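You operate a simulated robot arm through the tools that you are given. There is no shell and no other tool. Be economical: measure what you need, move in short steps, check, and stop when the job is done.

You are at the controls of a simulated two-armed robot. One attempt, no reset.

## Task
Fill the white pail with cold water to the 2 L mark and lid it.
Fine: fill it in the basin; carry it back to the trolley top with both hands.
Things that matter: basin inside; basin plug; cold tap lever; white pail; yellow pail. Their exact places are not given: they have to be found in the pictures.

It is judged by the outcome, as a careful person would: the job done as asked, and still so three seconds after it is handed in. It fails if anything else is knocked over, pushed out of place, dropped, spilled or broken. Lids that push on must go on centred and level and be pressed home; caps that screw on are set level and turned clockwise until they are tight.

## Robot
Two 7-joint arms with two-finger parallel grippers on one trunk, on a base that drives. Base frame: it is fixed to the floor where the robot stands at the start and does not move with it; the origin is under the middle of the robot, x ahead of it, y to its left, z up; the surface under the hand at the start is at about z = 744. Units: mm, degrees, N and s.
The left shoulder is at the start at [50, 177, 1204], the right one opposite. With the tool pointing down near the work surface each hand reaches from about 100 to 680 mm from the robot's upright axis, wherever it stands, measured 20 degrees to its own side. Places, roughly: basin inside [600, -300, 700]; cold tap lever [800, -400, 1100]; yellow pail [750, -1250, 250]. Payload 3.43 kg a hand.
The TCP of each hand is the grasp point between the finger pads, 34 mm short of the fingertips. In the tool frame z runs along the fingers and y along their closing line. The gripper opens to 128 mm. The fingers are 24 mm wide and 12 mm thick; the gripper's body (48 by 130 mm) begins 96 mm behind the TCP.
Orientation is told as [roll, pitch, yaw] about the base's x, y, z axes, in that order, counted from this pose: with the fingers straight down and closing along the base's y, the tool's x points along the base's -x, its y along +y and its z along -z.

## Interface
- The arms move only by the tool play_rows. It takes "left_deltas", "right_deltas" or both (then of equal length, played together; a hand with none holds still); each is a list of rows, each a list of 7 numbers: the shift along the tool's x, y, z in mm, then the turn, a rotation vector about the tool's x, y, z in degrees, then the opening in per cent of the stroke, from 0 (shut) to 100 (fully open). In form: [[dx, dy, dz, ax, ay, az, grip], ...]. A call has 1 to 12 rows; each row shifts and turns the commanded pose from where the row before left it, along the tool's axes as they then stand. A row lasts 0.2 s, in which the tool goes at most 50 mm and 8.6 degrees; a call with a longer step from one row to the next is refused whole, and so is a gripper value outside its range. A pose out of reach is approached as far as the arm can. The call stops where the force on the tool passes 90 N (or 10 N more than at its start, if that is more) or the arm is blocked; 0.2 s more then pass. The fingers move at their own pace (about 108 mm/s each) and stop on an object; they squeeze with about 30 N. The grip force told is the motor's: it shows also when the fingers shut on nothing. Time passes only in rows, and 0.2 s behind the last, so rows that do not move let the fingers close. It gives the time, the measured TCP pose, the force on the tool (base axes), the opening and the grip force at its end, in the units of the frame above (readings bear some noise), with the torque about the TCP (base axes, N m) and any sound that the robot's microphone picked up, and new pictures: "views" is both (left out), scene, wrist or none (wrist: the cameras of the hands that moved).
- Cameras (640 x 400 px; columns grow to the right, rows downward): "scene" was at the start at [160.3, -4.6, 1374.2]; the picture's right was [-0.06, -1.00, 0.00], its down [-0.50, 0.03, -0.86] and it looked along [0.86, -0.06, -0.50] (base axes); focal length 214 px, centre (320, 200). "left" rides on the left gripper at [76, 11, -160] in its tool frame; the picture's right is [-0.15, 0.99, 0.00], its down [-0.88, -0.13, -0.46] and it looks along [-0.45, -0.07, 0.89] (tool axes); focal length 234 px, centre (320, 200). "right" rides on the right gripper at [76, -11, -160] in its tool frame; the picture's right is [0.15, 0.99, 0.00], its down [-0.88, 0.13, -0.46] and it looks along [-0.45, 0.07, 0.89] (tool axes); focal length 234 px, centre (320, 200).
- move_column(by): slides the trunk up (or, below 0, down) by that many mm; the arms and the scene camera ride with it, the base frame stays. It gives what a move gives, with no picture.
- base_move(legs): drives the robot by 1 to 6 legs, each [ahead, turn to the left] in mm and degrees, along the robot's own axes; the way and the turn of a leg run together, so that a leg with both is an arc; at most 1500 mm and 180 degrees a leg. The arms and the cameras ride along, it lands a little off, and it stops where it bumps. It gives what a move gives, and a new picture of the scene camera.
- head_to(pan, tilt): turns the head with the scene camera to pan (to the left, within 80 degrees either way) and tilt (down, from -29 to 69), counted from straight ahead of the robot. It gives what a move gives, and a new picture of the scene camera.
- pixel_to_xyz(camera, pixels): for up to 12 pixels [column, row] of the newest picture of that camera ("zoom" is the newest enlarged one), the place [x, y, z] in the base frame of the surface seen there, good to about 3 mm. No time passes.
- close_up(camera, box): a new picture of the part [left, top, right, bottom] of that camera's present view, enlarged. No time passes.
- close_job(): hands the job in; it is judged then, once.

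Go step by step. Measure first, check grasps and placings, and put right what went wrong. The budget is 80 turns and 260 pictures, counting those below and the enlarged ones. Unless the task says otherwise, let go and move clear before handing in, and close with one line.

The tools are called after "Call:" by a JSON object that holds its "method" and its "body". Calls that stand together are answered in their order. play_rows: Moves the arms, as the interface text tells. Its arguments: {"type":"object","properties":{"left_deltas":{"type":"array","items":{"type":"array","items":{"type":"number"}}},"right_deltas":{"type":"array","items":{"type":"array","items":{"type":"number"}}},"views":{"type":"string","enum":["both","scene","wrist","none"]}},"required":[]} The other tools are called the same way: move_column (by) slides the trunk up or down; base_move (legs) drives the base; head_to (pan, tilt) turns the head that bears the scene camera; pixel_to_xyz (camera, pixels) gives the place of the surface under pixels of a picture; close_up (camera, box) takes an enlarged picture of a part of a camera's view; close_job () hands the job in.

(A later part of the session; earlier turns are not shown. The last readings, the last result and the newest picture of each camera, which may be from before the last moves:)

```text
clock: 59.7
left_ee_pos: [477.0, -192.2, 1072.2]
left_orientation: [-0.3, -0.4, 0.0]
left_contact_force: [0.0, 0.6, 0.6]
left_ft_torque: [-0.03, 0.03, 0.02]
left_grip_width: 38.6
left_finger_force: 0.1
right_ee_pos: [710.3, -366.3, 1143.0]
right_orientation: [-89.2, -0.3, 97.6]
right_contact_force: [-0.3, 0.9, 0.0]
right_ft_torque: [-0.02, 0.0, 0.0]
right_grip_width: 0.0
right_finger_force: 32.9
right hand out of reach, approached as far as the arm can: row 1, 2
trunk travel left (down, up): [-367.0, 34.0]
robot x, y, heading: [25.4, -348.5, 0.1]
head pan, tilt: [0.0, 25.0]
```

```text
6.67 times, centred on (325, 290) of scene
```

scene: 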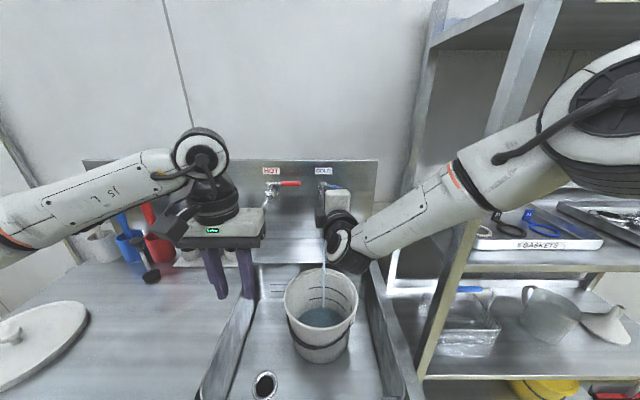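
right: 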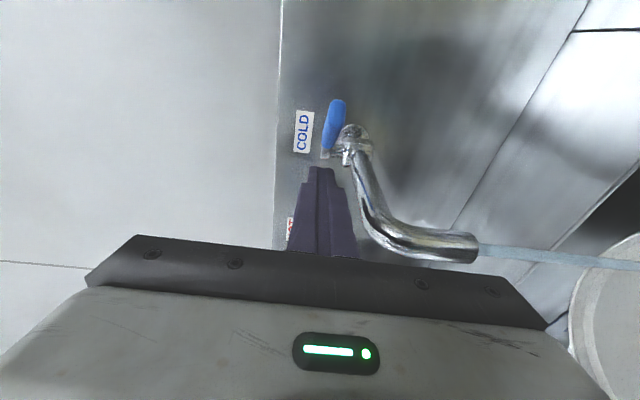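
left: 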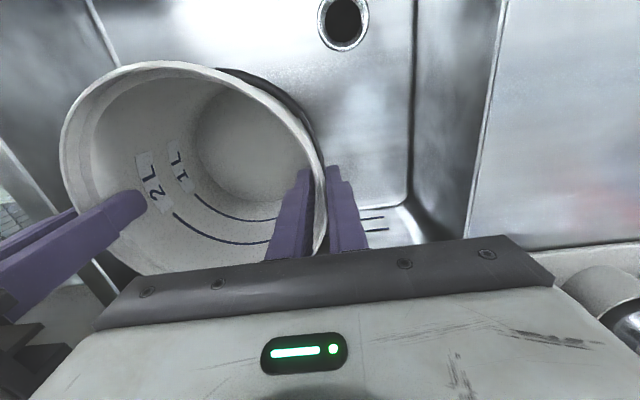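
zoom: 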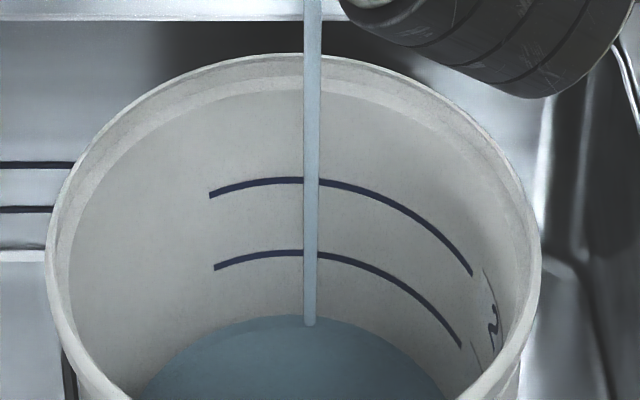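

The flow is about 0.15 L/s with the level still well below 1 L. I'll bring the fingertips close to the handle and let it run about 4 s.

Call:
{"method": "play_rows", "body": {"right_deltas": [[13, 1, -5, 0, 0, 0, 0], [13, 1, -5, 0, 0, 0, 0], [0, 0, 0, 0, 0, 0, 0], [0, 0, 0, 0, 0, 0, 0], [0, 0, 0, 0, 0, 0, 0], [0, 0, 0, 0, 0, 0, 0], [0, 0, 0, 0, 0, 0, 0], [0, 0, 0, 0, 0, 0, 0], [0, 0, 0, 0, 0, 0, 0], [0, 0, 0, 0, 0, 0, 0], [0, 0, 0, 0, 0, 0, 0], [0, 0, 0, 0, 0, 0, 0]], "views": "both"}}

Call:
{"method": "close_up", "body": {"camera": "scene", "box": [280, 260, 370, 320]}}

```text
clock: 62.3
left_ee_pos: [477.0, -191.8, 1073.5]
left_orientation: [-0.3, -0.4, 0.0]
left_contact_force: [-0.3, 0.2, -0.4]
left_ft_torque: [0.02, -0.06, 0.01]
left_grip_width: 38.5
left_finger_force: 0.1
right_ee_pos: [697.8, -373.7, 1151.4]
right_orientation: [-89.2, -0.3, 97.5]
right_contact_force: [-0.7, -0.9, 0.6]
right_ft_torque: [-0.03, 0.01, 0.02]
right_grip_width: 0.0
right_finger_force: 33.5
right hand out of reach, approached as far as the arm can: row 1, 2
trunk travel left (down, up): [-367.0, 34.0]
robot x, y, heading: [24.0, -348.9, 0.1]
head pan, tilt: [0.0, 25.0]
```

scene: 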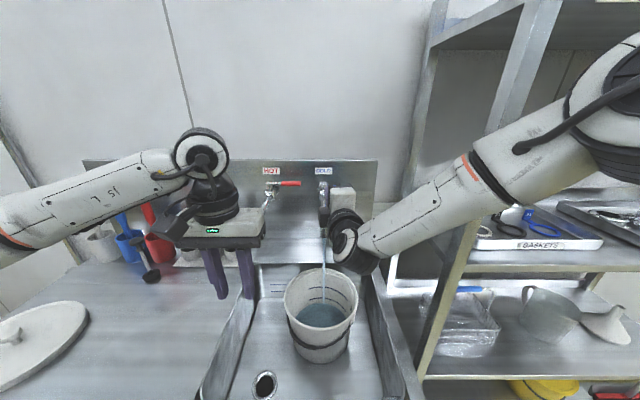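
right: 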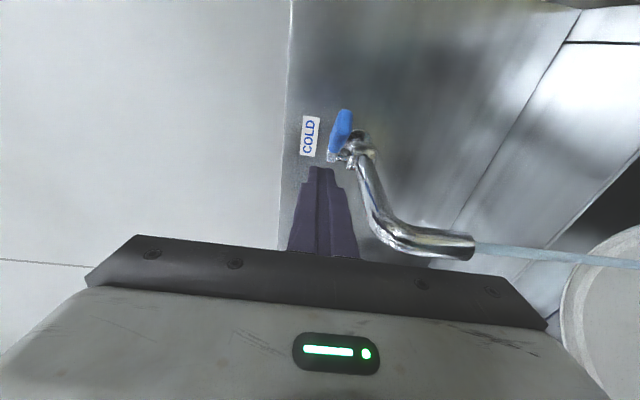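

```text
6.67 times, centred on (325, 290) of scene
```

zoom: 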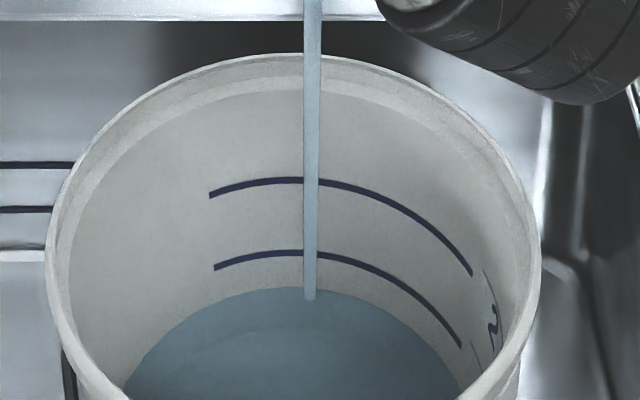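

It's at about 0.5 L, rising about 11 zoom-px/s with roughly 107 px left, so around 10 s. The +8° yaw seems to be at the arm's limit, so I'll unwind it and move closer to the handle.

Call:
{"method": "play_rows", "body": {"right_deltas": [[0, 0, 0, 0, 8, 0, 0], [13, 5, 0, 0, 0, 0, 0], [13, 5, 0, 0, 0, 0, 0]], "views": "wrist"}}

```text
clock: 63.1
left_ee_pos: [477.5, -191.9, 1072.3]
left_orientation: [-0.3, -0.3, -0.1]
left_contact_force: [0.7, -0.2, 0.4]
left_ft_torque: [0.01, 0.03, 0.01]
left_grip_width: 38.4
left_finger_force: 0.1
right_ee_pos: [698.0, -399.4, 1141.5]
right_orientation: [-89.4, -0.4, 89.8]
right_contact_force: [-0.1, 0.0, -0.9]
right_ft_torque: [-0.03, -0.03, -0.01]
right_grip_width: 0.2
right_finger_force: 32.9
trunk travel left (down, up): [-367.0, 34.0]
robot x, y, heading: [27.9, -350.2, -0.2]
head pan, tilt: [0.0, 25.0]
```

right: 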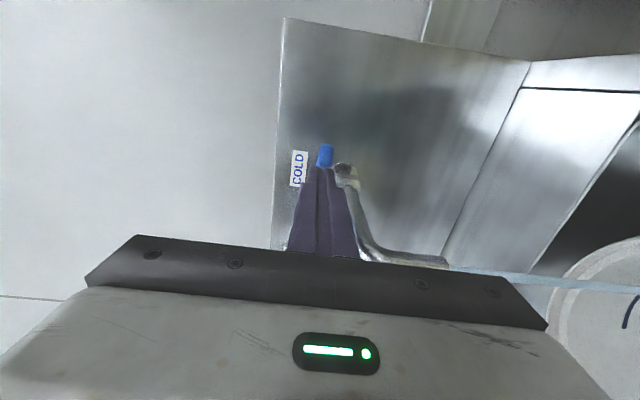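

The fingertips are aligned behind the handle, about 20 mm short of it. I'll let it fill for about 5 s and check.

Call:
{"method": "play_rows", "body": {"right_deltas": [[0, 0, 0, 0, 0, 0, 0], [0, 0, 0, 0, 0, 0, 0], [0, 0, 0, 0, 0, 0, 0], [0, 0, 0, 0, 0, 0, 0], [0, 0, 0, 0, 0, 0, 0], [0, 0, 0, 0, 0, 0, 0], [0, 0, 0, 0, 0, 0, 0], [0, 0, 0, 0, 0, 0, 0], [0, 0, 0, 0, 0, 0, 0], [0, 0, 0, 0, 0, 0, 0], [0, 0, 0, 0, 0, 0, 0], [0, 0, 0, 0, 0, 0, 0]], "views": "none"}}

Call:
{"method": "close_up", "body": {"camera": "scene", "box": [280, 260, 370, 320]}}

Call:
{"method": "play_rows", "body": {"right_deltas": [[0, 0, 0, 0, 0, 0, 0], [0, 0, 0, 0, 0, 0, 0], [0, 0, 0, 0, 0, 0, 0], [0, 0, 0, 0, 0, 0, 0], [0, 0, 0, 0, 0, 0, 0], [0, 0, 0, 0, 0, 0, 0], [0, 0, 0, 0, 0, 0, 0], [0, 0, 0, 0, 0, 0, 0], [0, 0, 0, 0, 0, 0, 0]], "views": "none"}}

Call:
{"method": "close_up", "body": {"camera": "scene", "box": [280, 260, 370, 320]}}

```text
clock: 65.7
left_ee_pos: [477.6, -191.7, 1073.9]
left_orientation: [-0.3, -0.4, 0.1]
left_contact_force: [-0.2, 0.0, 0.4]
left_ft_torque: [0.07, 0.05, 0.02]
left_grip_width: 38.3
left_finger_force: 0.0
right_ee_pos: [697.0, -400.6, 1141.4]
right_orientation: [-89.4, -0.3, 89.7]
right_contact_force: [0.1, 0.0, 0.6]
right_ft_torque: [-0.03, 0.0, -0.01]
right_grip_width: 0.0
right_finger_force: 32.8
trunk travel left (down, up): [-367.0, 34.0]
robot x, y, heading: [26.2, -347.4, 0.2]
head pan, tilt: [0.0, 25.0]
```

```text
6.67 times, centred on (325, 290) of scene
```

zoom: 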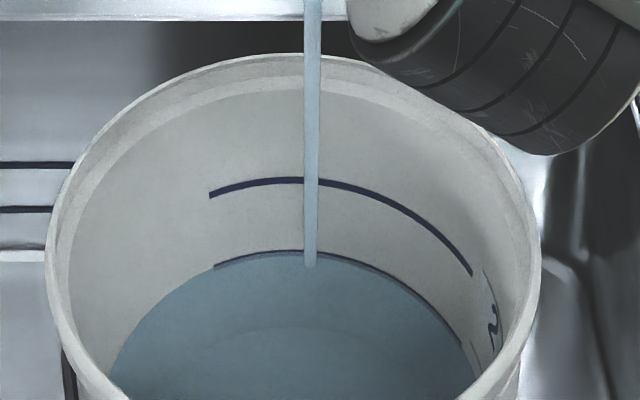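

```text
clock: 67.7
left_ee_pos: [476.7, -191.2, 1072.3]
left_orientation: [-0.3, -0.4, 0.1]
left_contact_force: [-0.2, -0.6, -1.0]
left_ft_torque: [0.0, -0.01, 0.01]
left_grip_width: 38.5
left_finger_force: 0.1
right_ee_pos: [697.3, -400.7, 1141.8]
right_orientation: [-89.4, -0.2, 89.9]
right_contact_force: [0.3, -1.3, -0.2]
right_ft_torque: [0.01, 0.03, 0.01]
right_grip_width: 0.0
right_finger_force: 33.6
trunk travel left (down, up): [-367.0, 34.0]
robot x, y, heading: [31.2, -348.7, 0.1]
head pan, tilt: [0.0, 25.0]
```

```text
6.67 times, centred on (325, 290) of scene
```

zoom: 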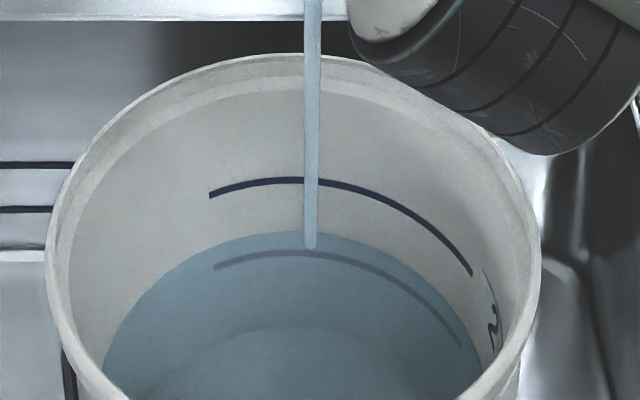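

It reached 1 L at t=65.7 and is about 9.7 px/s from there, so 2 L should come near t≈72.8. I'll wait to about 70.3 and check.

Call:
{"method": "play_rows", "body": {"right_deltas": [[0, 0, 0, 0, 0, 0, 0], [0, 0, 0, 0, 0, 0, 0], [0, 0, 0, 0, 0, 0, 0], [0, 0, 0, 0, 0, 0, 0], [0, 0, 0, 0, 0, 0, 0], [0, 0, 0, 0, 0, 0, 0], [0, 0, 0, 0, 0, 0, 0], [0, 0, 0, 0, 0, 0, 0], [0, 0, 0, 0, 0, 0, 0], [0, 0, 0, 0, 0, 0, 0], [0, 0, 0, 0, 0, 0, 0]], "views": "none"}}

Call:
{"method": "close_up", "body": {"camera": "scene", "box": [280, 260, 370, 320]}}

```text
clock: 70.1
left_ee_pos: [477.0, -192.0, 1073.4]
left_orientation: [-0.4, -0.4, 0.0]
left_contact_force: [0.0, -0.5, -1.2]
left_ft_torque: [-0.01, 0.0, 0.05]
left_grip_width: 38.3
left_finger_force: 0.1
right_ee_pos: [697.0, -400.5, 1141.7]
right_orientation: [-89.4, -0.3, 89.7]
right_contact_force: [-0.2, 0.0, 1.3]
right_ft_torque: [-0.02, 0.01, 0.01]
right_grip_width: 0.1
right_finger_force: 33.0
trunk travel left (down, up): [-367.0, 34.0]
robot x, y, heading: [25.9, -344.6, -0.1]
head pan, tilt: [0.0, 25.0]
```

```text
6.67 times, centred on (325, 290) of scene
```

zoom: 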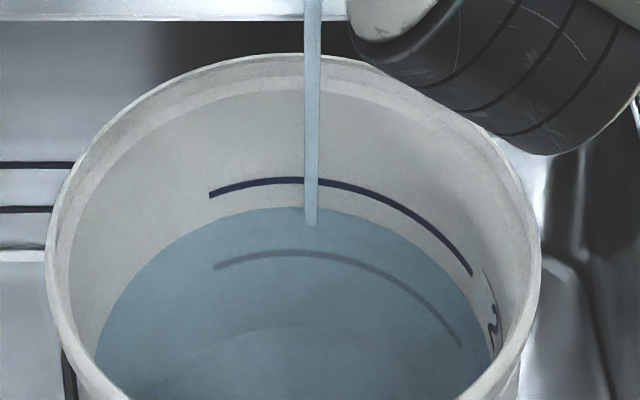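

The level is about 0.27 L short, 2.7 s to go. I'll wait until about 72.1, then push the lever shut.

Call:
{"method": "play_rows", "body": {"right_deltas": [[0, 0, 0, 0, 0, 0, 0], [0, 0, 0, 0, 0, 0, 0], [0, 0, 0, 0, 0, 0, 0], [0, 0, 0, 0, 0, 0, 0], [0, 0, 0, 0, 0, 0, 0], [0, 0, 0, 0, 0, 0, 0], [0, 0, 0, 0, 0, 0, 0], [0, 0, 0, 0, 0, 0, 0], [0, 0, 0, 0, 0, 0, 0]], "views": "none"}}

Call:
{"method": "play_rows", "body": {"right_deltas": [[5, 0, 24, 0, 0, 0, 0], [5, 0, 24, 0, 0, 0, 0], [5, 0, 20, 0, 0, 0, 0], [0, 0, 3, 0, 0, 0, 0]], "views": "both"}}

Call:
{"method": "close_up", "body": {"camera": "scene", "box": [280, 260, 370, 320]}}

```text
clock: 72.1
left_ee_pos: [476.6, -191.0, 1072.7]
left_orientation: [-0.3, -0.4, 0.1]
left_contact_force: [0.3, -0.4, 0.5]
left_ft_torque: [0.03, 0.01, 0.01]
left_grip_width: 38.4
left_finger_force: 0.1
right_ee_pos: [696.9, -400.3, 1141.2]
right_orientation: [-89.4, -0.3, 89.8]
right_contact_force: [-0.2, 0.0, 0.0]
right_ft_torque: [-0.02, 0.02, 0.05]
right_grip_width: 0.2
right_finger_force: 33.2
trunk travel left (down, up): [-367.0, 34.0]
robot x, y, heading: [31.4, -348.6, 0.1]
head pan, tilt: [0.0, 25.0]
```

```text
clock: 73.1
left_ee_pos: [476.0, -192.0, 1073.5]
left_orientation: [-0.3, -0.5, 0.0]
left_contact_force: [-0.2, 0.3, 0.5]
left_ft_torque: [0.0, 0.04, 0.0]
left_grip_width: 38.3
left_finger_force: 0.0
right_ee_pos: [768.9, -415.3, 1139.3]
right_orientation: [-89.4, -0.2, 89.8]
right_contact_force: [0.3, -0.8, -0.3]
right_ft_torque: [-0.02, -0.05, 0.0]
right_grip_width: 0.0
right_finger_force: 32.1
trunk travel left (down, up): [-367.0, 34.0]
robot x, y, heading: [27.9, -350.6, 0.1]
head pan, tilt: [0.0, 25.0]
```

scene: 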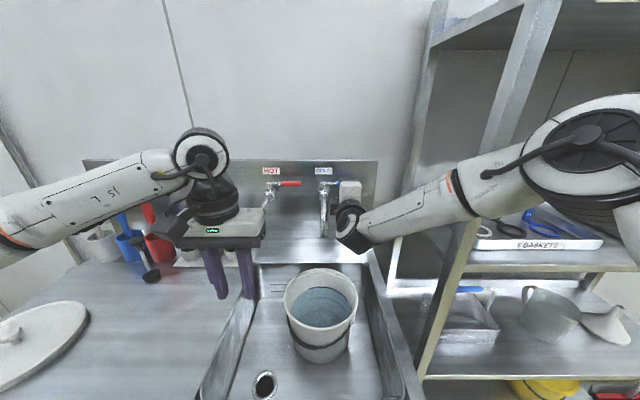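
right: 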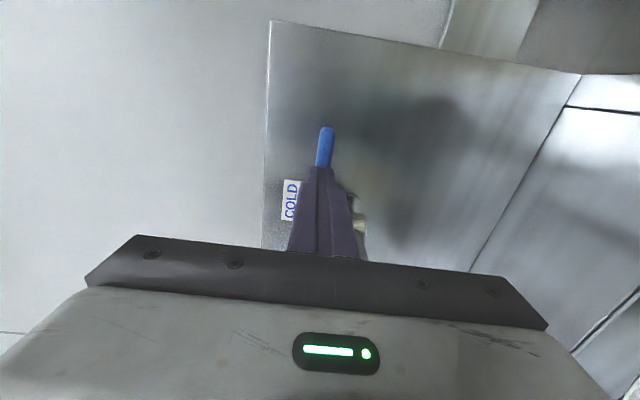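

```text
6.67 times, centred on (325, 290) of scene
```

zoom: 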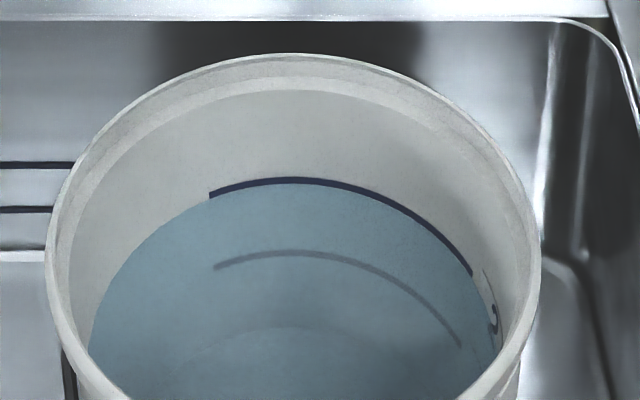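

The flow is off and the level sits on the 2 L line. I'll retreat the right hand and check the tap.

Call:
{"method": "play_rows", "body": {"right_deltas": [[0, 0, -40, 0, 0, 0, 0], [8, 0, -45, 0, 0, 0, 20], [10, 0, -45, 0, 0, 0, 30], [20, 0, -45, 0, 0, 0, 30], [20, 0, -45, 0, 0, 0, 30], [0, 0, -38, 0, 0, 8.2, 30], [0, 0, 0, 0, 0, 8.2, 30], [0, 0, 0, 0, 0, 8.2, 30], [0, 0, 0, 0, 0, 8.2, 30], [0, 0, 0, 0, 0, 8.2, 30], [0, 0, 0, 0, 0, 8.2, 30], [0, 0, 0, 0, 0, 8.2, 30]], "views": "none"}}

Call:
{"method": "close_up", "body": {"camera": "scene", "box": [260, 160, 400, 300]}}

Call:
{"method": "play_rows", "body": {"right_deltas": [[0, 0, 0, 0, 0, 8.2, 30], [0, 0, 0, 0, 0, 8.2, 30], [0, 0, 0, 0, 0, 8.2, 30], [0, 0, 0, 0, 0, 8.0, 30], [0, 0, 0, 0, 8.2, 0, 30], [0, 0, 0, 0, 8.2, 0, 30], [0, 0, 0, 0, 8.2, 0, 30], [0, 0, 0, 0, 8.2, 0, 30], [0, 0, 0, 0, 8.2, 0, 30], [0, 0, 0, 0, 8.2, 0, 30], [0, 0, 0, 0, 8.2, 0, 30], [0, 0, 0, 0, 8.2, 0, 30]], "views": "none"}}

Call:
{"method": "play_rows", "body": {"right_deltas": [[0, 0, 0, 0, 8.2, 0, 30], [0, 0, 0, 0, 8.2, 0, 30], [0, 0, 0, 0, 7.4, 0, 30]], "views": "scene"}}

```text
clock: 75.7
left_ee_pos: [477.1, -192.2, 1073.6]
left_orientation: [-0.3, -0.3, 0.0]
left_contact_force: [0.3, 0.7, 0.6]
left_ft_torque: [-0.01, 0.02, -0.02]
left_grip_width: 38.2
left_finger_force: 0.2
right_ee_pos: [510.8, -473.9, 1144.1]
right_orientation: [-88.8, -57.8, 88.8]
right_contact_force: [0.2, -0.1, -0.5]
right_ft_torque: [0.01, -0.02, -0.01]
right_grip_width: 38.6
right_finger_force: 0.1
trunk travel left (down, up): [-367.0, 34.0]
robot x, y, heading: [24.2, -347.5, -0.2]
head pan, tilt: [0.0, 25.0]
```

```text
2.86 times, centred on (330, 230) of scene
```

zoom: 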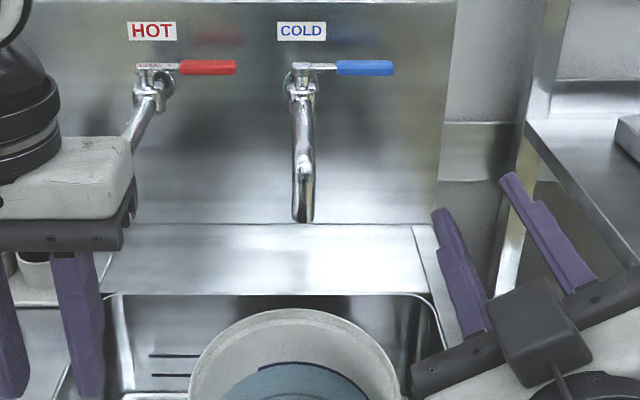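

```text
clock: 78.3
left_ee_pos: [477.3, -191.8, 1072.2]
left_orientation: [-0.3, -0.3, 0.0]
left_contact_force: [0.9, -0.2, 0.0]
left_ft_torque: [0.0, -0.03, 0.02]
left_grip_width: 38.2
left_finger_force: 0.1
right_ee_pos: [511.0, -474.0, 1142.2]
right_orientation: [0.2, -23.6, -0.2]
right_contact_force: [0.4, -0.8, 0.3]
right_ft_torque: [0.02, 0.05, 0.02]
right_grip_width: 38.4
right_finger_force: 0.2
trunk travel left (down, up): [-367.0, 34.0]
robot x, y, heading: [26.6, -348.6, 0.0]
head pan, tilt: [0.0, 25.0]
```

```text
clock: 79.1
left_ee_pos: [478.4, -190.7, 1072.5]
left_orientation: [-0.3, -0.4, 0.0]
left_contact_force: [0.4, 0.5, -0.3]
left_ft_torque: [-0.01, 0.0, 0.02]
left_grip_width: 38.2
left_finger_force: 0.0
right_ee_pos: [509.9, -474.2, 1143.6]
right_orientation: [0.2, 0.2, -0.1]
right_contact_force: [0.8, -0.1, -0.1]
right_ft_torque: [-0.01, 0.0, 0.01]
right_grip_width: 38.3
right_finger_force: 0.0
trunk travel left (down, up): [-367.0, 34.0]
robot x, y, heading: [27.4, -347.7, 0.1]
head pan, tilt: [0.0, 25.0]
```

scene: 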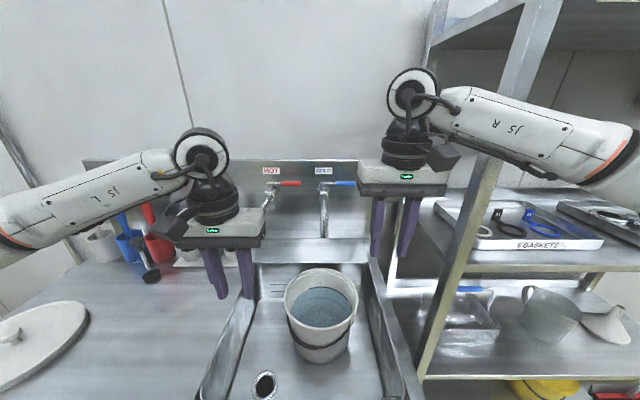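

The tap is fully closed and dry. I'll bring both hands back over the same rim points, descend and grip.

Call:
{"method": "play_rows", "body": {"left_deltas": [[-30.4, -16.8, 0, 0, 0, 0, 32], [-30.4, -16.8, 12, 0, 0, 0, 32], [-30.4, -16.8, 20, 0, 0, 0, 32], [-30.3, -16.6, 20, 0, 0, 0, 32], [0, 0, 0, 0, 0, 0, 32]], "right_deltas": [[-22, 7.6, 20, 0, 0, 0, 32], [-22, 7.6, 34, 0, 0, 0, 32], [-22, 7.6, 34, 0, 0, 0, 32], [-22.5, 7.7, 35, 0, 0, 0, 32], [0, 0, 0, 0, 0, 0, 32]], "views": "both"}}

```text
clock: 80.3
left_ee_pos: [599.4, -257.0, 1021.5]
left_orientation: [-0.3, -0.4, 0.0]
left_contact_force: [-0.2, 0.4, 0.1]
left_ft_torque: [0.04, -0.02, -0.03]
left_grip_width: 40.9
left_finger_force: 0.0
right_ee_pos: [600.1, -440.8, 1021.2]
right_orientation: [0.2, 0.1, -0.1]
right_contact_force: [0.3, 0.2, 0.3]
right_ft_torque: [-0.01, 0.02, 0.01]
right_grip_width: 40.7
right_finger_force: 0.1
trunk travel left (down, up): [-367.0, 34.0]
robot x, y, heading: [27.7, -346.1, -0.3]
head pan, tilt: [0.0, 25.0]
```

scene: 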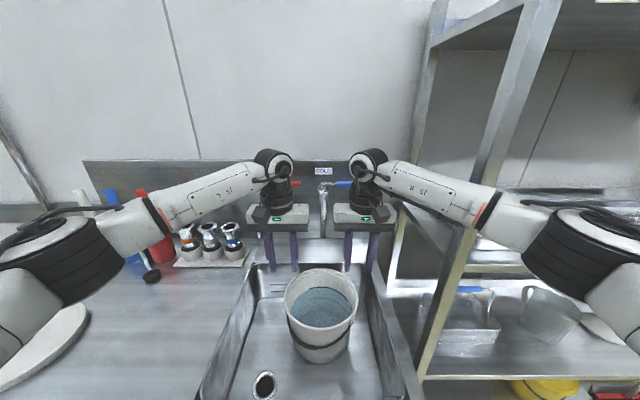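
right: 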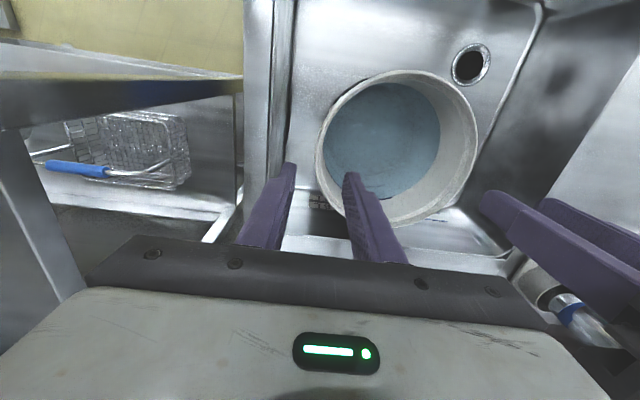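
left: 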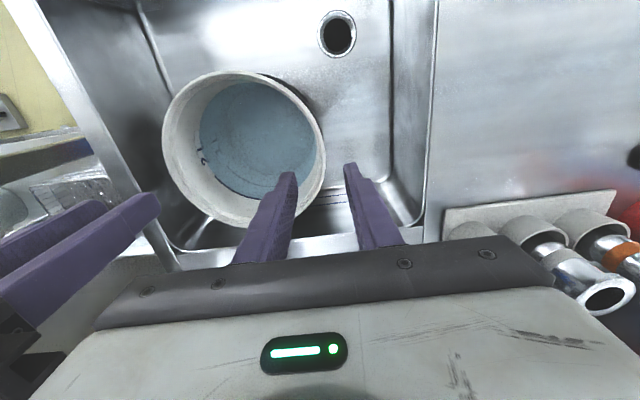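

Aligned over the rim on both sides. Descending and gripping.

Call:
{"method": "play_rows", "body": {"left_deltas": [[0, 0, 40, 0, 0, 0, 32], [0, 0, 40, 0, 0, 0, 32], [0, 0, 40, 0, 0, 0, 32], [0, 0, 0, 0, 0, 0, 32], [0, 0, 0, 0, 0, 0, 0], [0, 0, 0, 0, 0, 0, 0], [0, 0, 0, 0, 0, 0, 0]], "right_deltas": [[0, -2, 40, 0, 0, 0, 32], [0, 0, 40, 0, 0, 0, 32], [0, 0, 40, 0, 0, 0, 32], [0, 0, 0, 0, 0, 0, 32], [0, 0, 0, 0, 0, 0, 0], [0, 0, 0, 0, 0, 0, 0], [0, 0, 0, 0, 0, 0, 0]], "views": "none"}}

```text
clock: 81.9
left_ee_pos: [599.7, -259.1, 901.7]
left_orientation: [-0.3, -0.4, -0.1]
left_contact_force: [0.1, 4.9, -0.2]
left_ft_torque: [-1.24, -0.27, -0.23]
left_grip_width: 12.5
left_finger_force: 29.8
right_ee_pos: [598.5, -441.6, 902.6]
right_orientation: [0.4, 0.0, -0.1]
right_contact_force: [-2.6, -1.8, 0.4]
right_ft_torque: [1.29, -0.69, 0.48]
right_grip_width: 12.5
right_finger_force: 30.5
trunk travel left (down, up): [-367.0, 34.0]
robot x, y, heading: [28.2, -346.1, 0.1]
head pan, tilt: [0.0, 25.0]
```

Gripped on both sides. I'll lift 20 mm gently and check that it holds level.

Call:
{"method": "play_rows", "body": {"left_deltas": [[0, 0, -5, 0, 0, 0, 0], [0, 0, -8, 0, 0, 0, 0], [0, 0, -8, 0, 0, 0, 0], [0, 0, 0, 0, 0, 0, 0], [0, 0, 0, 0, 0, 0, 0]], "right_deltas": [[0, 0, -5, 0, 0, 0, 0], [0, 0, -8, 0, 0, 0, 0], [0, 0, -8, 0, 0, 0, 0], [0, 0, 0, 0, 0, 0, 0], [0, 0, 0, 0, 0, 0, 0]], "views": "scene"}}

Call:
{"method": "close_up", "body": {"camera": "scene", "box": [270, 230, 380, 370]}}

```text
clock: 83.1
left_ee_pos: [604.1, -259.5, 921.6]
left_orientation: [-0.4, -0.3, -0.1]
left_contact_force: [1.1, -2.0, -10.8]
left_ft_torque: [-1.34, 0.38, -0.26]
left_grip_width: 12.2
left_finger_force: 30.0
right_ee_pos: [599.1, -443.1, 920.5]
right_orientation: [0.3, 0.1, -0.1]
right_contact_force: [-1.7, 2.5, -10.9]
right_ft_torque: [1.27, -0.39, 0.44]
right_grip_width: 12.9
right_finger_force: 30.7
trunk travel left (down, up): [-367.0, 34.0]
robot x, y, heading: [27.6, -345.9, -0.0]
head pan, tilt: [0.0, 25.0]
```

scene: 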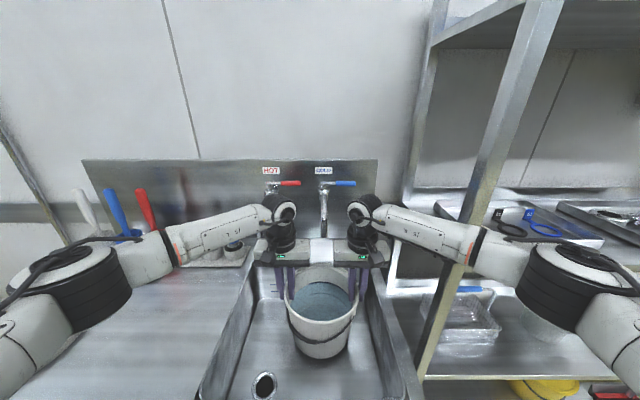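

```text
2.86 times, centred on (325, 300) of scene
```

zoom: 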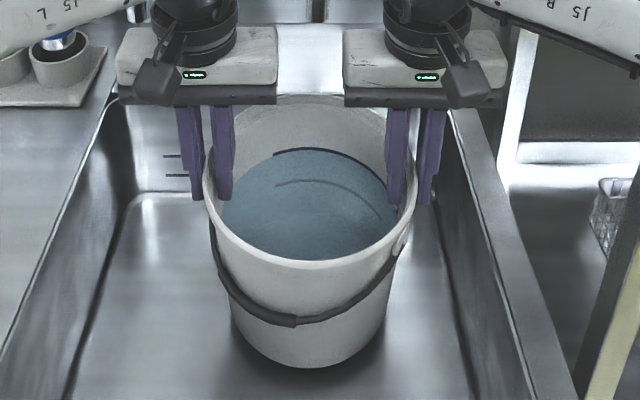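

The load is shared at 11 N each and level, which matches 2 L. I'll draw it 95 mm forward, clear of the spout, then lift.

Call:
{"method": "play_rows", "body": {"left_deltas": [[4, 0, 0, 0, 0, 0, 0], [8, 0, 0, 0, 0, 0, 0], [10, 0, 0, 0, 0, 0, 0], [11, 0, 0, 0, 0, 0, 0], [11, 0, 0, 0, 0, 0, 0], [11, 0, 0, 0, 0, 0, 0], [11, 0, 0, 0, 0, 0, 0], [11, 0, 0, 0, 0, 0, 0], [10, 0, 0, 0, 0, 0, 0], [6, 0, 0, 0, 0, 0, 0], [2, 0, 0, 0, 0, 0, 0], [0, 0, 0, 0, 0, 0, 0]], "right_deltas": [[4, 0, 0, 0, 0, 0, 0], [8, 0, 0, 0, 0, 0, 0], [10, 0, 0, 0, 0, 0, 0], [11, 0, 0, 0, 0, 0, 0], [11, 0, 0, 0, 0, 0, 0], [11, 0, 0, 0, 0, 0, 0], [11, 0, 0, 0, 0, 0, 0], [11, 0, 0, 0, 0, 0, 0], [10, 0, 0, 0, 0, 0, 0], [6, 0, 0, 0, 0, 0, 0], [2, 0, 0, 0, 0, 0, 0], [0, 0, 0, 0, 0, 0, 0]], "views": "none"}}

Call:
{"method": "play_rows", "body": {"left_deltas": [[0, 0, -6, 0, 0, 0, 0], [0, 0, -12, 0, 0, 0, 0], [0, 0, -18, 0, 0, 0, 0], [0, 0, -20, 0, 0, 0, 0], [0, 0, -20, 0, 0, 0, 0], [0, 0, -20, 0, 0, 0, 0], [0, 0, -20, 0, 0, 0, 0], [0, 0, -20, 0, 0, 0, 0], [0, 0, -18, 0, 0, 0, 0], [0, 0, -14, 0, 0, 0, 0], [0, 0, -8, 0, 0, 0, 0], [0, 0, 0, 0, 0, 0, 0]], "right_deltas": [[0, 0, -6, 0, 0, 0, 0], [0, 0, -12, 0, 0, 0, 0], [0, 0, -18, 0, 0, 0, 0], [0, 0, -20, 0, 0, 0, 0], [0, 0, -20, 0, 0, 0, 0], [0, 0, -20, 0, 0, 0, 0], [0, 0, -20, 0, 0, 0, 0], [0, 0, -20, 0, 0, 0, 0], [0, 0, -18, 0, 0, 0, 0], [0, 0, -14, 0, 0, 0, 0], [0, 0, -8, 0, 0, 0, 0], [0, 0, 0, 0, 0, 0, 0]], "views": "scene"}}

```text
clock: 85.7
left_ee_pos: [508.8, -260.7, 923.0]
left_orientation: [-0.5, -0.3, 0.0]
left_contact_force: [0.7, -11.1, -10.3]
left_ft_torque: [-1.46, 0.13, -0.28]
left_grip_width: 11.6
left_finger_force: 29.3
right_ee_pos: [505.4, -442.5, 921.6]
right_orientation: [0.4, 0.2, -0.1]
right_contact_force: [-1.3, 11.0, -10.9]
right_ft_torque: [1.37, -0.16, 0.53]
right_grip_width: 12.8
right_finger_force: 30.3
trunk travel left (down, up): [-367.0, 34.0]
robot x, y, heading: [27.4, -344.9, -0.1]
head pan, tilt: [0.0, 25.0]
```

```text
clock: 88.3
left_ee_pos: [508.8, -259.5, 1097.1]
left_orientation: [-0.9, -0.5, 0.0]
left_contact_force: [4.4, -19.5, -10.5]
left_ft_torque: [-1.5, -0.12, 0.16]
left_grip_width: 11.4
left_finger_force: 29.9
right_ee_pos: [506.8, -441.8, 1097.1]
right_orientation: [0.5, 0.1, -0.2]
right_contact_force: [-3.5, 19.7, -10.1]
right_ft_torque: [1.52, 0.11, 0.58]
right_grip_width: 12.6
right_finger_force: 30.1
trunk travel left (down, up): [-367.0, 34.0]
robot x, y, heading: [22.5, -347.5, -0.0]
head pan, tilt: [0.0, 25.0]
```

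scene: 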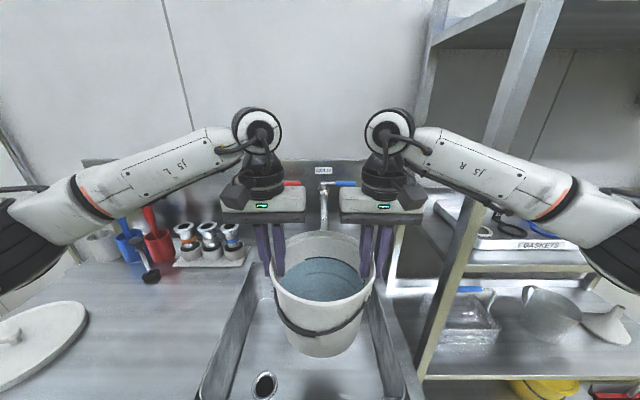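

The pail is at (508,-350), bottom about 45 mm above the bench. To reach the trolley spot (479,38) I plan to turn left about 40° and nudge ahead. First I'll check where the right elbow would swing relative to the shelf post (550,-645).

Call:
{"method": "pixel_to_xyz", "body": {"camera": "scene", "pixels": [[620, 230], [600, 200], [560, 190], [520, 170], [20, 230], [635, 270]]}}

Call:
{"method": "head_to", "body": {"pan": -40, "tilt": 25}}

```text
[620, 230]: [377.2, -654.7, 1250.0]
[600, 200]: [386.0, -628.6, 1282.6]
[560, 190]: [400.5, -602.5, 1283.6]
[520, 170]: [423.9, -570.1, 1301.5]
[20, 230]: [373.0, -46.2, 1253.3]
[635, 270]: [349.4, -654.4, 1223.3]
```

```text
clock: 89.4
left_ee_pos: [508.9, -260.5, 1098.0]
left_orientation: [-0.8, -0.4, 0.0]
left_contact_force: [3.0, -20.3, -10.7]
left_ft_torque: [-1.52, 0.04, 0.14]
left_grip_width: 11.3
left_finger_force: 29.7
right_ee_pos: [506.8, -443.2, 1097.1]
right_orientation: [0.6, 0.1, -0.1]
right_contact_force: [-3.2, 20.1, -10.6]
right_ft_torque: [1.55, -0.03, 0.58]
right_grip_width: 12.9
right_finger_force: 29.4
trunk travel left (down, up): [-367.0, 34.0]
robot x, y, heading: [31.3, -346.4, 0.3]
head pan, tilt: [-40.0, 25.0]
```

scene: 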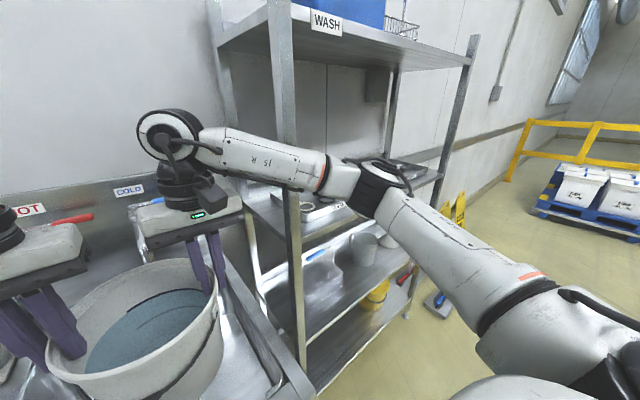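

The elbow's swing radius of about 506 mm stays well inside the post (601) and taps (637). I'll turn left 40°.

Call:
{"method": "base_move", "body": {"legs": [[0, 20], [0, 20]]}}

Call:
{"method": "head_to", "body": {"pan": 0, "tilt": 40}}

```text
clock: 91.9
left_ee_pos: [341.6, 28.2, 1097.2]
left_orientation: [-0.9, -0.5, 39.7]
left_contact_force: [15.6, -12.2, -11.0]
left_ft_torque: [-1.15, -1.0, 0.24]
left_grip_width: 11.3
left_finger_force: 29.9
right_ee_pos: [456.4, -115.0, 1096.2]
right_orientation: [0.6, 0.1, 39.7]
right_contact_force: [-17.0, 12.2, -10.2]
right_ft_torque: [1.12, 0.96, 0.53]
right_grip_width: 12.8
right_finger_force: 30.0
trunk travel left (down, up): [-367.0, 34.0]
robot x, y, heading: [28.5, -344.6, 39.7]
head pan, tilt: [-40.0, 25.0]
```

scene: 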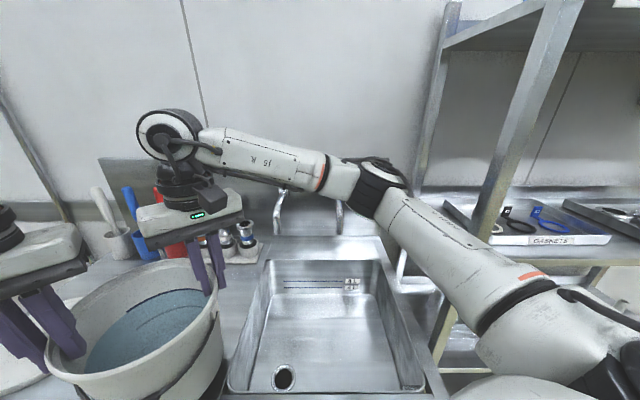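

```text
clock: 93.0
left_ee_pos: [341.5, 27.2, 1096.2]
left_orientation: [-0.8, -0.6, 39.7]
left_contact_force: [2.8, 4.2, -11.8]
left_ft_torque: [-1.14, -0.56, 0.24]
left_grip_width: 11.7
left_finger_force: 30.2
right_ee_pos: [456.0, -115.3, 1096.4]
right_orientation: [0.6, 0.1, 39.6]
right_contact_force: [-2.4, -2.2, -10.0]
right_ft_torque: [1.17, 0.63, 0.45]
right_grip_width: 12.6
right_finger_force: 29.8
trunk travel left (down, up): [-367.0, 34.0]
robot x, y, heading: [26.1, -348.1, 39.7]
head pan, tilt: [0.0, 40.0]
```

scene: 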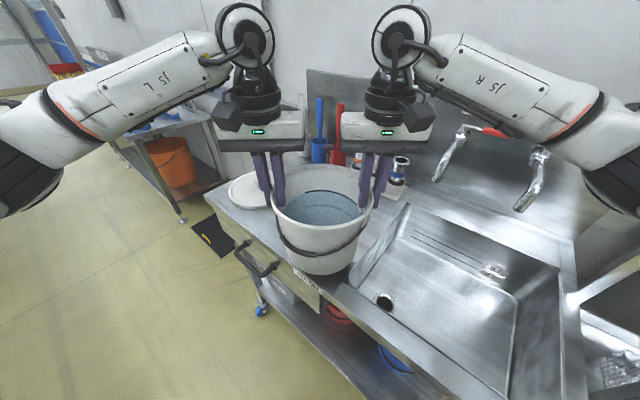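

The pail is at (399,-44), still steady, and needs about 99 mm straight ahead along the heading. I'll drive 40 mm.

Call:
{"method": "base_move", "body": {"legs": [[40, 0]]}}

Call:
{"method": "play_rows", "body": {"left_deltas": [[-4, 0, 0, 0, 0, 0, 0], [-8, 0, 0, 0, 0, 0, 0], [-10, 0, 0, 0, 0, 0, 0], [-10, 0, 0, 0, 0, 0, 0], [-10, 0, 0, 0, 0, 0, 0], [-8, 0, 0, 0, 0, 0, 0], [-4, 0, 0, 0, 0, 0, 0], [0, 0, 0, 0, 0, 0, 0]], "right_deltas": [[-4, 0, 0, 0, 0, 0, 0], [-8, 0, 0, 0, 0, 0, 0], [-10, 0, 0, 0, 0, 0, 0], [-10, 0, 0, 0, 0, 0, 0], [-10, 0, 0, 0, 0, 0, 0], [-8, 0, 0, 0, 0, 0, 0], [-4, 0, 0, 0, 0, 0, 0], [0, 0, 0, 0, 0, 0, 0]], "views": "scene"}}

```text
clock: 93.9
left_ee_pos: [373.0, 55.6, 1095.8]
left_orientation: [-0.9, -0.5, 39.6]
left_contact_force: [4.8, 2.9, -9.9]
left_ft_torque: [-0.91, -0.86, 0.22]
left_grip_width: 11.2
left_finger_force: 29.6
right_ee_pos: [488.6, -89.2, 1095.8]
right_orientation: [0.6, 0.2, 39.6]
right_contact_force: [-2.8, -2.0, -10.5]
right_ft_torque: [0.85, 0.78, 0.54]
right_grip_width: 12.5
right_finger_force: 30.1
trunk travel left (down, up): [-367.0, 34.0]
robot x, y, heading: [59.5, -320.4, 39.3]
head pan, tilt: [0.0, 40.0]
```

scene: 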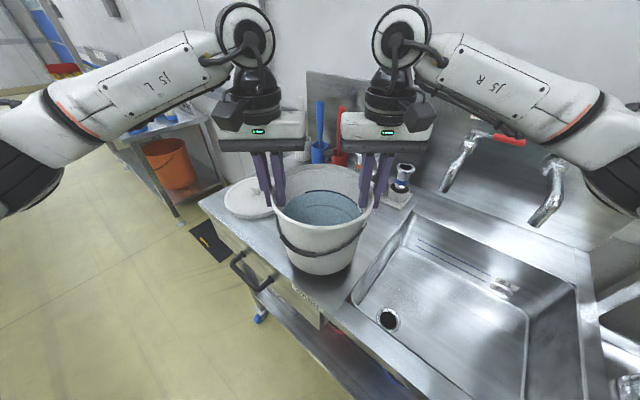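

```text
clock: 95.7
left_ee_pos: [413.8, 88.7, 1096.9]
left_orientation: [-0.8, -0.6, 39.7]
left_contact_force: [3.0, 2.0, -9.4]
left_ft_torque: [-1.01, -0.98, 0.2]
left_grip_width: 11.4
left_finger_force: 30.0
right_ee_pos: [528.4, -54.3, 1096.5]
right_orientation: [0.5, 0.2, 39.6]
right_contact_force: [-2.9, -1.7, -11.9]
right_ft_torque: [0.78, 0.88, 0.38]
right_grip_width: 12.7
right_finger_force: 29.4
trunk travel left (down, up): [-367.0, 34.0]
robot x, y, heading: [57.4, -321.2, 40.1]
head pan, tilt: [0.0, 40.0]
```

scene: 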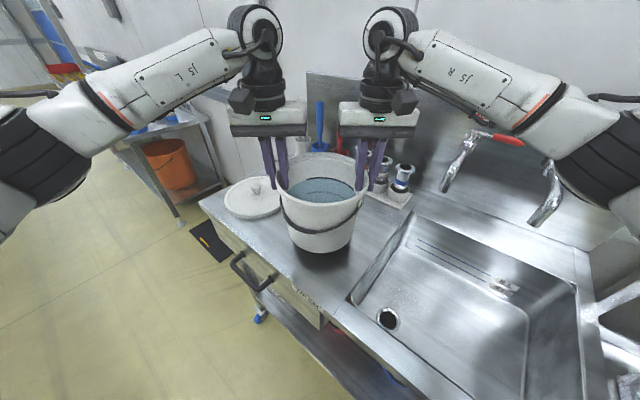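

The pail is over the trolley top at (471,17), clear of lid and basin. I'll lower it about 43 mm to the top.

Call:
{"method": "play_rows", "body": {"left_deltas": [[0, 0, 4, 0, 0, 0, 0], [0, 0, 8, 0, 0, 0, 0], [0, 0, 10, 0, 0, 0, 0], [0, 0, 10, 0, 0, 0, 0], [0, 0, 6, 0, 0, 0, 0], [0, 0, 4, 0, 0, 0, 0], [0, 0, 3, 0, 0, 0, 0], [0, 0, 2, 0, 0, 0, 0], [0, 0, 0, 0, 0, 0, 0]], "right_deltas": [[0, 0, 4, 0, 0, 0, 0], [0, 0, 8, 0, 0, 0, 0], [0, 0, 10, 0, 0, 0, 0], [0, 0, 10, 0, 0, 0, 0], [0, 0, 6, 0, 0, 0, 0], [0, 0, 4, 0, 0, 0, 0], [0, 0, 3, 0, 0, 0, 0], [0, 0, 2, 0, 0, 0, 0], [0, 0, 0, 0, 0, 0, 0]], "views": "none"}}

```text
clock: 97.7
left_ee_pos: [411.9, 90.2, 1053.7]
left_orientation: [-0.8, -1.3, 40.2]
left_contact_force: [-0.4, 23.7, 23.9]
left_ft_torque: [-0.72, -0.81, 0.42]
left_grip_width: 12.3
left_finger_force: 30.2
right_ee_pos: [526.2, -52.4, 1059.4]
right_orientation: [0.9, -0.9, 39.5]
right_contact_force: [12.6, 4.6, 46.5]
right_ft_torque: [-0.17, 1.47, 0.45]
right_grip_width: 12.2
right_finger_force: 30.1
trunk travel left (down, up): [-367.0, 34.0]
robot x, y, heading: [54.0, -321.8, 39.8]
head pan, tilt: [0.0, 40.0]
```

Contact forces are 24 N left and 46 N right, with the right side sitting 5 mm higher. I'll look before releasing.

Call:
{"method": "close_up", "body": {"camera": "scene", "box": [220, 130, 420, 290]}}

Call:
{"method": "close_up", "body": {"camera": "right", "box": [0, 0, 640, 400]}}

Call:
{"method": "close_up", "body": {"camera": "left", "box": [0, 0, 640, 400]}}

```text
2.50 times, centred on (320, 210) of scene
```

zoom: 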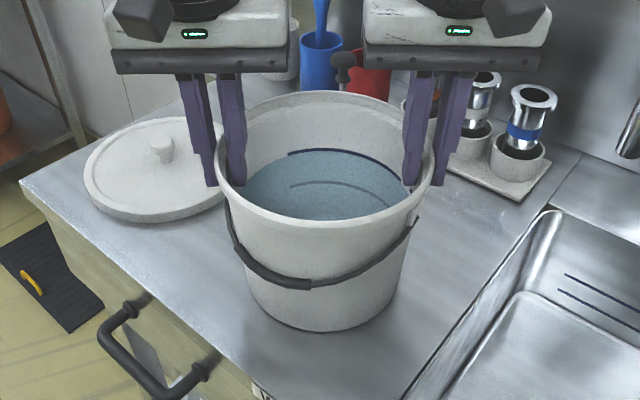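

```text
1.00 times, centred on (320, 200) of right (not enlarged: the box is as wide or as high as the picture)
```

zoom: 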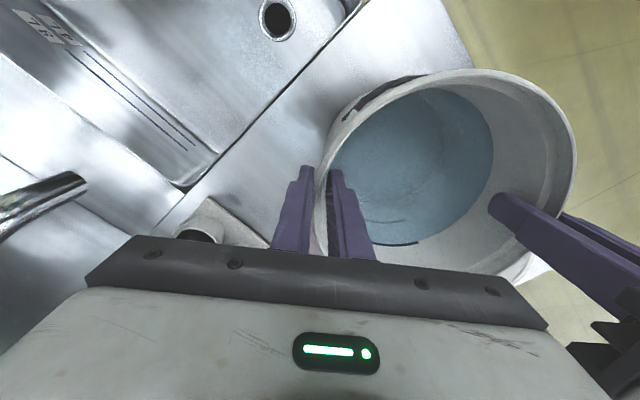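

```text
1.00 times, centred on (320, 200) of left (not enlarged: the box is as wide or as high as the picture)
```

zoom: 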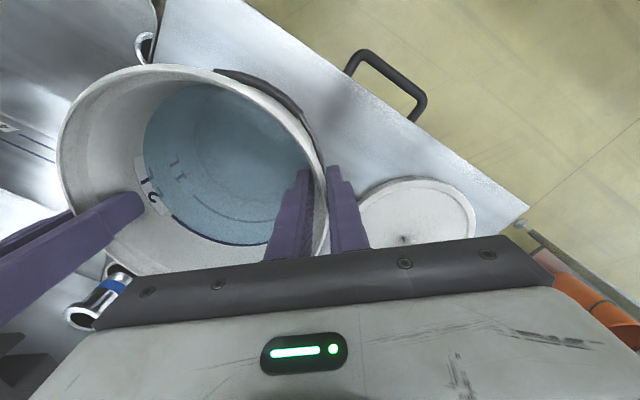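

Nothing is under the pail, so the hands are just pressing it down. I'll ease up 2 mm, open and rise clear.

Call:
{"method": "play_rows", "body": {"left_deltas": [[0, 0, -1, 0, 0, 0, 0], [0, 0, -1, 0, 0, 0, 0], [0, 0, 0, 0, 0, 0, 32], [0, 0, 0, 0, 0, 0, 32], [0, 0, -15, 0, 0, 0, 32], [0, 0, -30, 0, 0, 0, 32], [0, 0, -40, 0, 0, 0, 32], [0, 0, -40, 0, 0, 0, 32]], "right_deltas": [[0, 0, -1, 0, 0, 0, 0], [0, 0, -3, 0, 0, 0, 0], [0, 0, 0, 0, 0, 0, 32], [0, 0, 0, 0, 0, 0, 32], [0, 0, -15, 0, 0, 0, 32], [0, 0, -30, 0, 0, 0, 32], [0, 0, -40, 0, 0, 0, 32], [0, 0, -40, 0, 0, 0, 32]], "views": "both"}}

```text
clock: 99.5
left_ee_pos: [412.1, 85.9, 1180.0]
left_orientation: [-0.8, -0.7, 39.7]
left_contact_force: [0.8, 0.0, -0.6]
left_ft_torque: [0.02, -0.01, -0.02]
left_grip_width: 41.0
left_finger_force: 0.1
right_ee_pos: [527.6, -56.6, 1179.3]
right_orientation: [0.5, -0.1, 39.7]
right_contact_force: [-0.3, -1.0, 0.7]
right_ft_torque: [0.01, -0.02, 0.0]
right_grip_width: 41.1
right_finger_force: 0.0
trunk travel left (down, up): [-367.0, 34.0]
robot x, y, heading: [58.9, -321.3, 39.8]
head pan, tilt: [0.0, 40.0]
```

scene: 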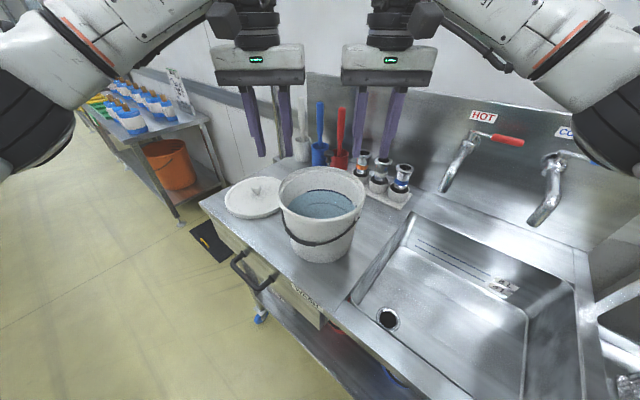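
right: 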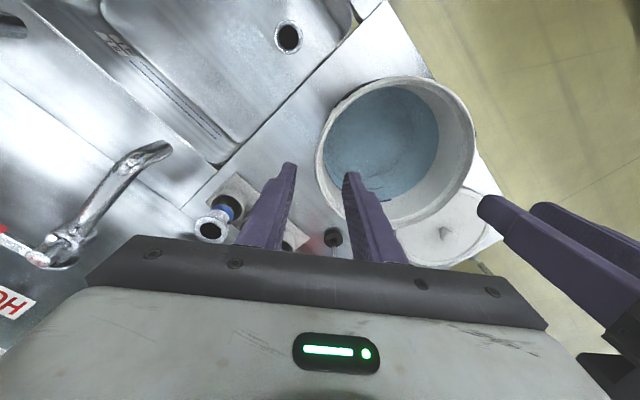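
left: 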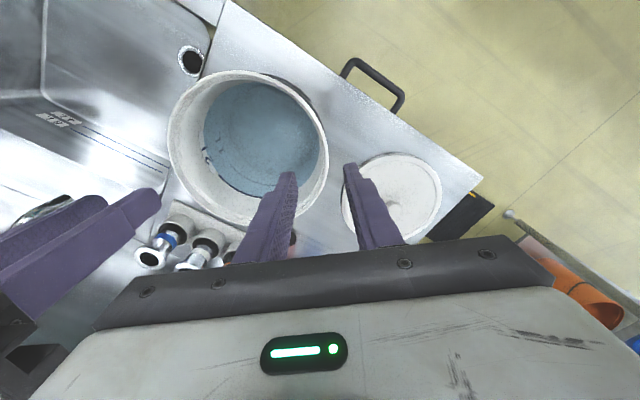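

The pail stands upright on the trolley with the hands clear. For the lid I'll re-stand the base square in front of the trolley at about y≈100.

Call:
{"method": "base_move", "body": {"legs": [[-200, 0], [0, 50], [540, 0], [0, -89.8]]}}

```text
clock: 110.0
left_ee_pos: [442.2, 168.6, 1178.7]
left_orientation: [-0.8, -0.6, -1.7]
left_contact_force: [0.0, -0.5, -0.2]
left_ft_torque: [0.01, -0.03, 0.03]
left_grip_width: 40.8
left_finger_force: 0.0
right_ee_pos: [433.2, -15.5, 1179.3]
right_orientation: [0.6, 0.1, -1.8]
right_contact_force: [0.0, 0.3, -0.2]
right_ft_torque: [0.01, -0.05, -0.01]
right_grip_width: 41.0
right_finger_force: 0.0
trunk travel left (down, up): [-367.0, 34.0]
robot x, y, heading: [-94.0, 99.0, -1.4]
head pan, tilt: [0.0, 40.0]
```

scene: 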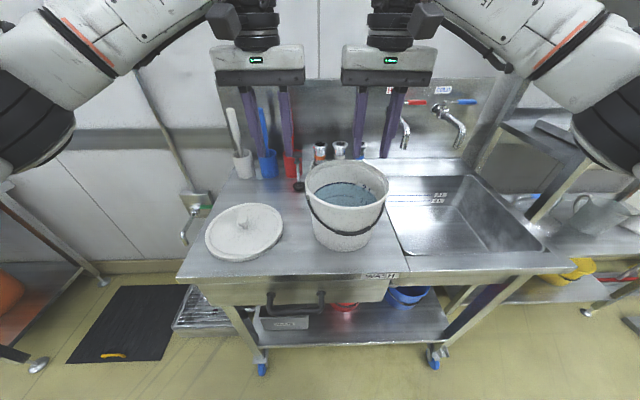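

Squared up at (-94,99). I'll come ahead 90 mm and look down to measure the pail rim, lid and knob.

Call:
{"method": "base_move", "body": {"legs": [[0, 1.4], [85, 0]]}}

Call:
{"method": "head_to", "body": {"pan": 0, "tilt": 58}}

```text
clock: 111.4
left_ee_pos: [524.2, 179.4, 1177.5]
left_orientation: [-0.8, -0.6, -0.4]
left_contact_force: [0.4, 0.3, -0.4]
left_ft_torque: [0.01, 0.04, -0.01]
left_grip_width: 41.3
left_finger_force: 0.0
right_ee_pos: [520.2, -3.0, 1178.0]
right_orientation: [0.6, 0.0, -0.4]
right_contact_force: [0.2, -1.4, -0.1]
right_ft_torque: [-0.02, 0.01, 0.01]
right_grip_width: 40.7
right_finger_force: 0.0
trunk travel left (down, up): [-367.0, 34.0]
robot x, y, heading: [-6.9, 96.9, -0.4]
head pan, tilt: [0.0, 40.0]
```

scene: 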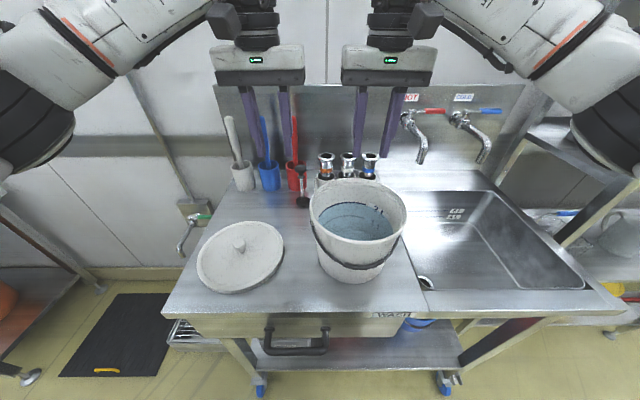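

```text
clock: 112.2
left_ee_pos: [523.4, 180.7, 1178.8]
left_orientation: [-0.9, -0.7, -0.5]
left_contact_force: [-0.5, 0.2, -0.4]
left_ft_torque: [0.02, 0.01, -0.02]
left_grip_width: 40.9
left_finger_force: 0.0
right_ee_pos: [518.6, -3.2, 1177.5]
right_orientation: [0.6, 0.0, -0.4]
right_contact_force: [0.0, -0.6, 0.4]
right_ft_torque: [0.01, -0.02, -0.01]
right_grip_width: 40.9
right_finger_force: 0.1
trunk travel left (down, up): [-367.0, 34.0]
robot x, y, heading: [-13.6, 96.1, -0.2]
head pan, tilt: [0.0, 58.0]
```

scene: 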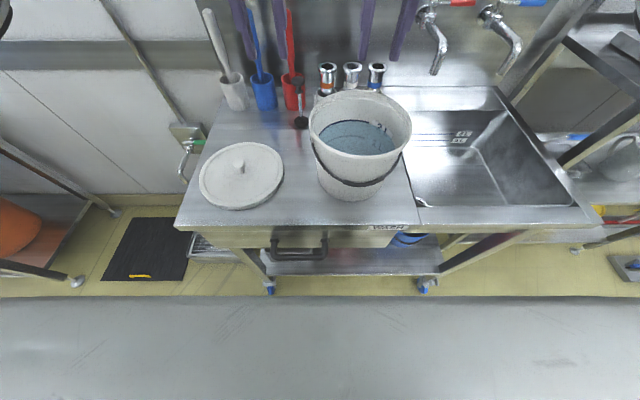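

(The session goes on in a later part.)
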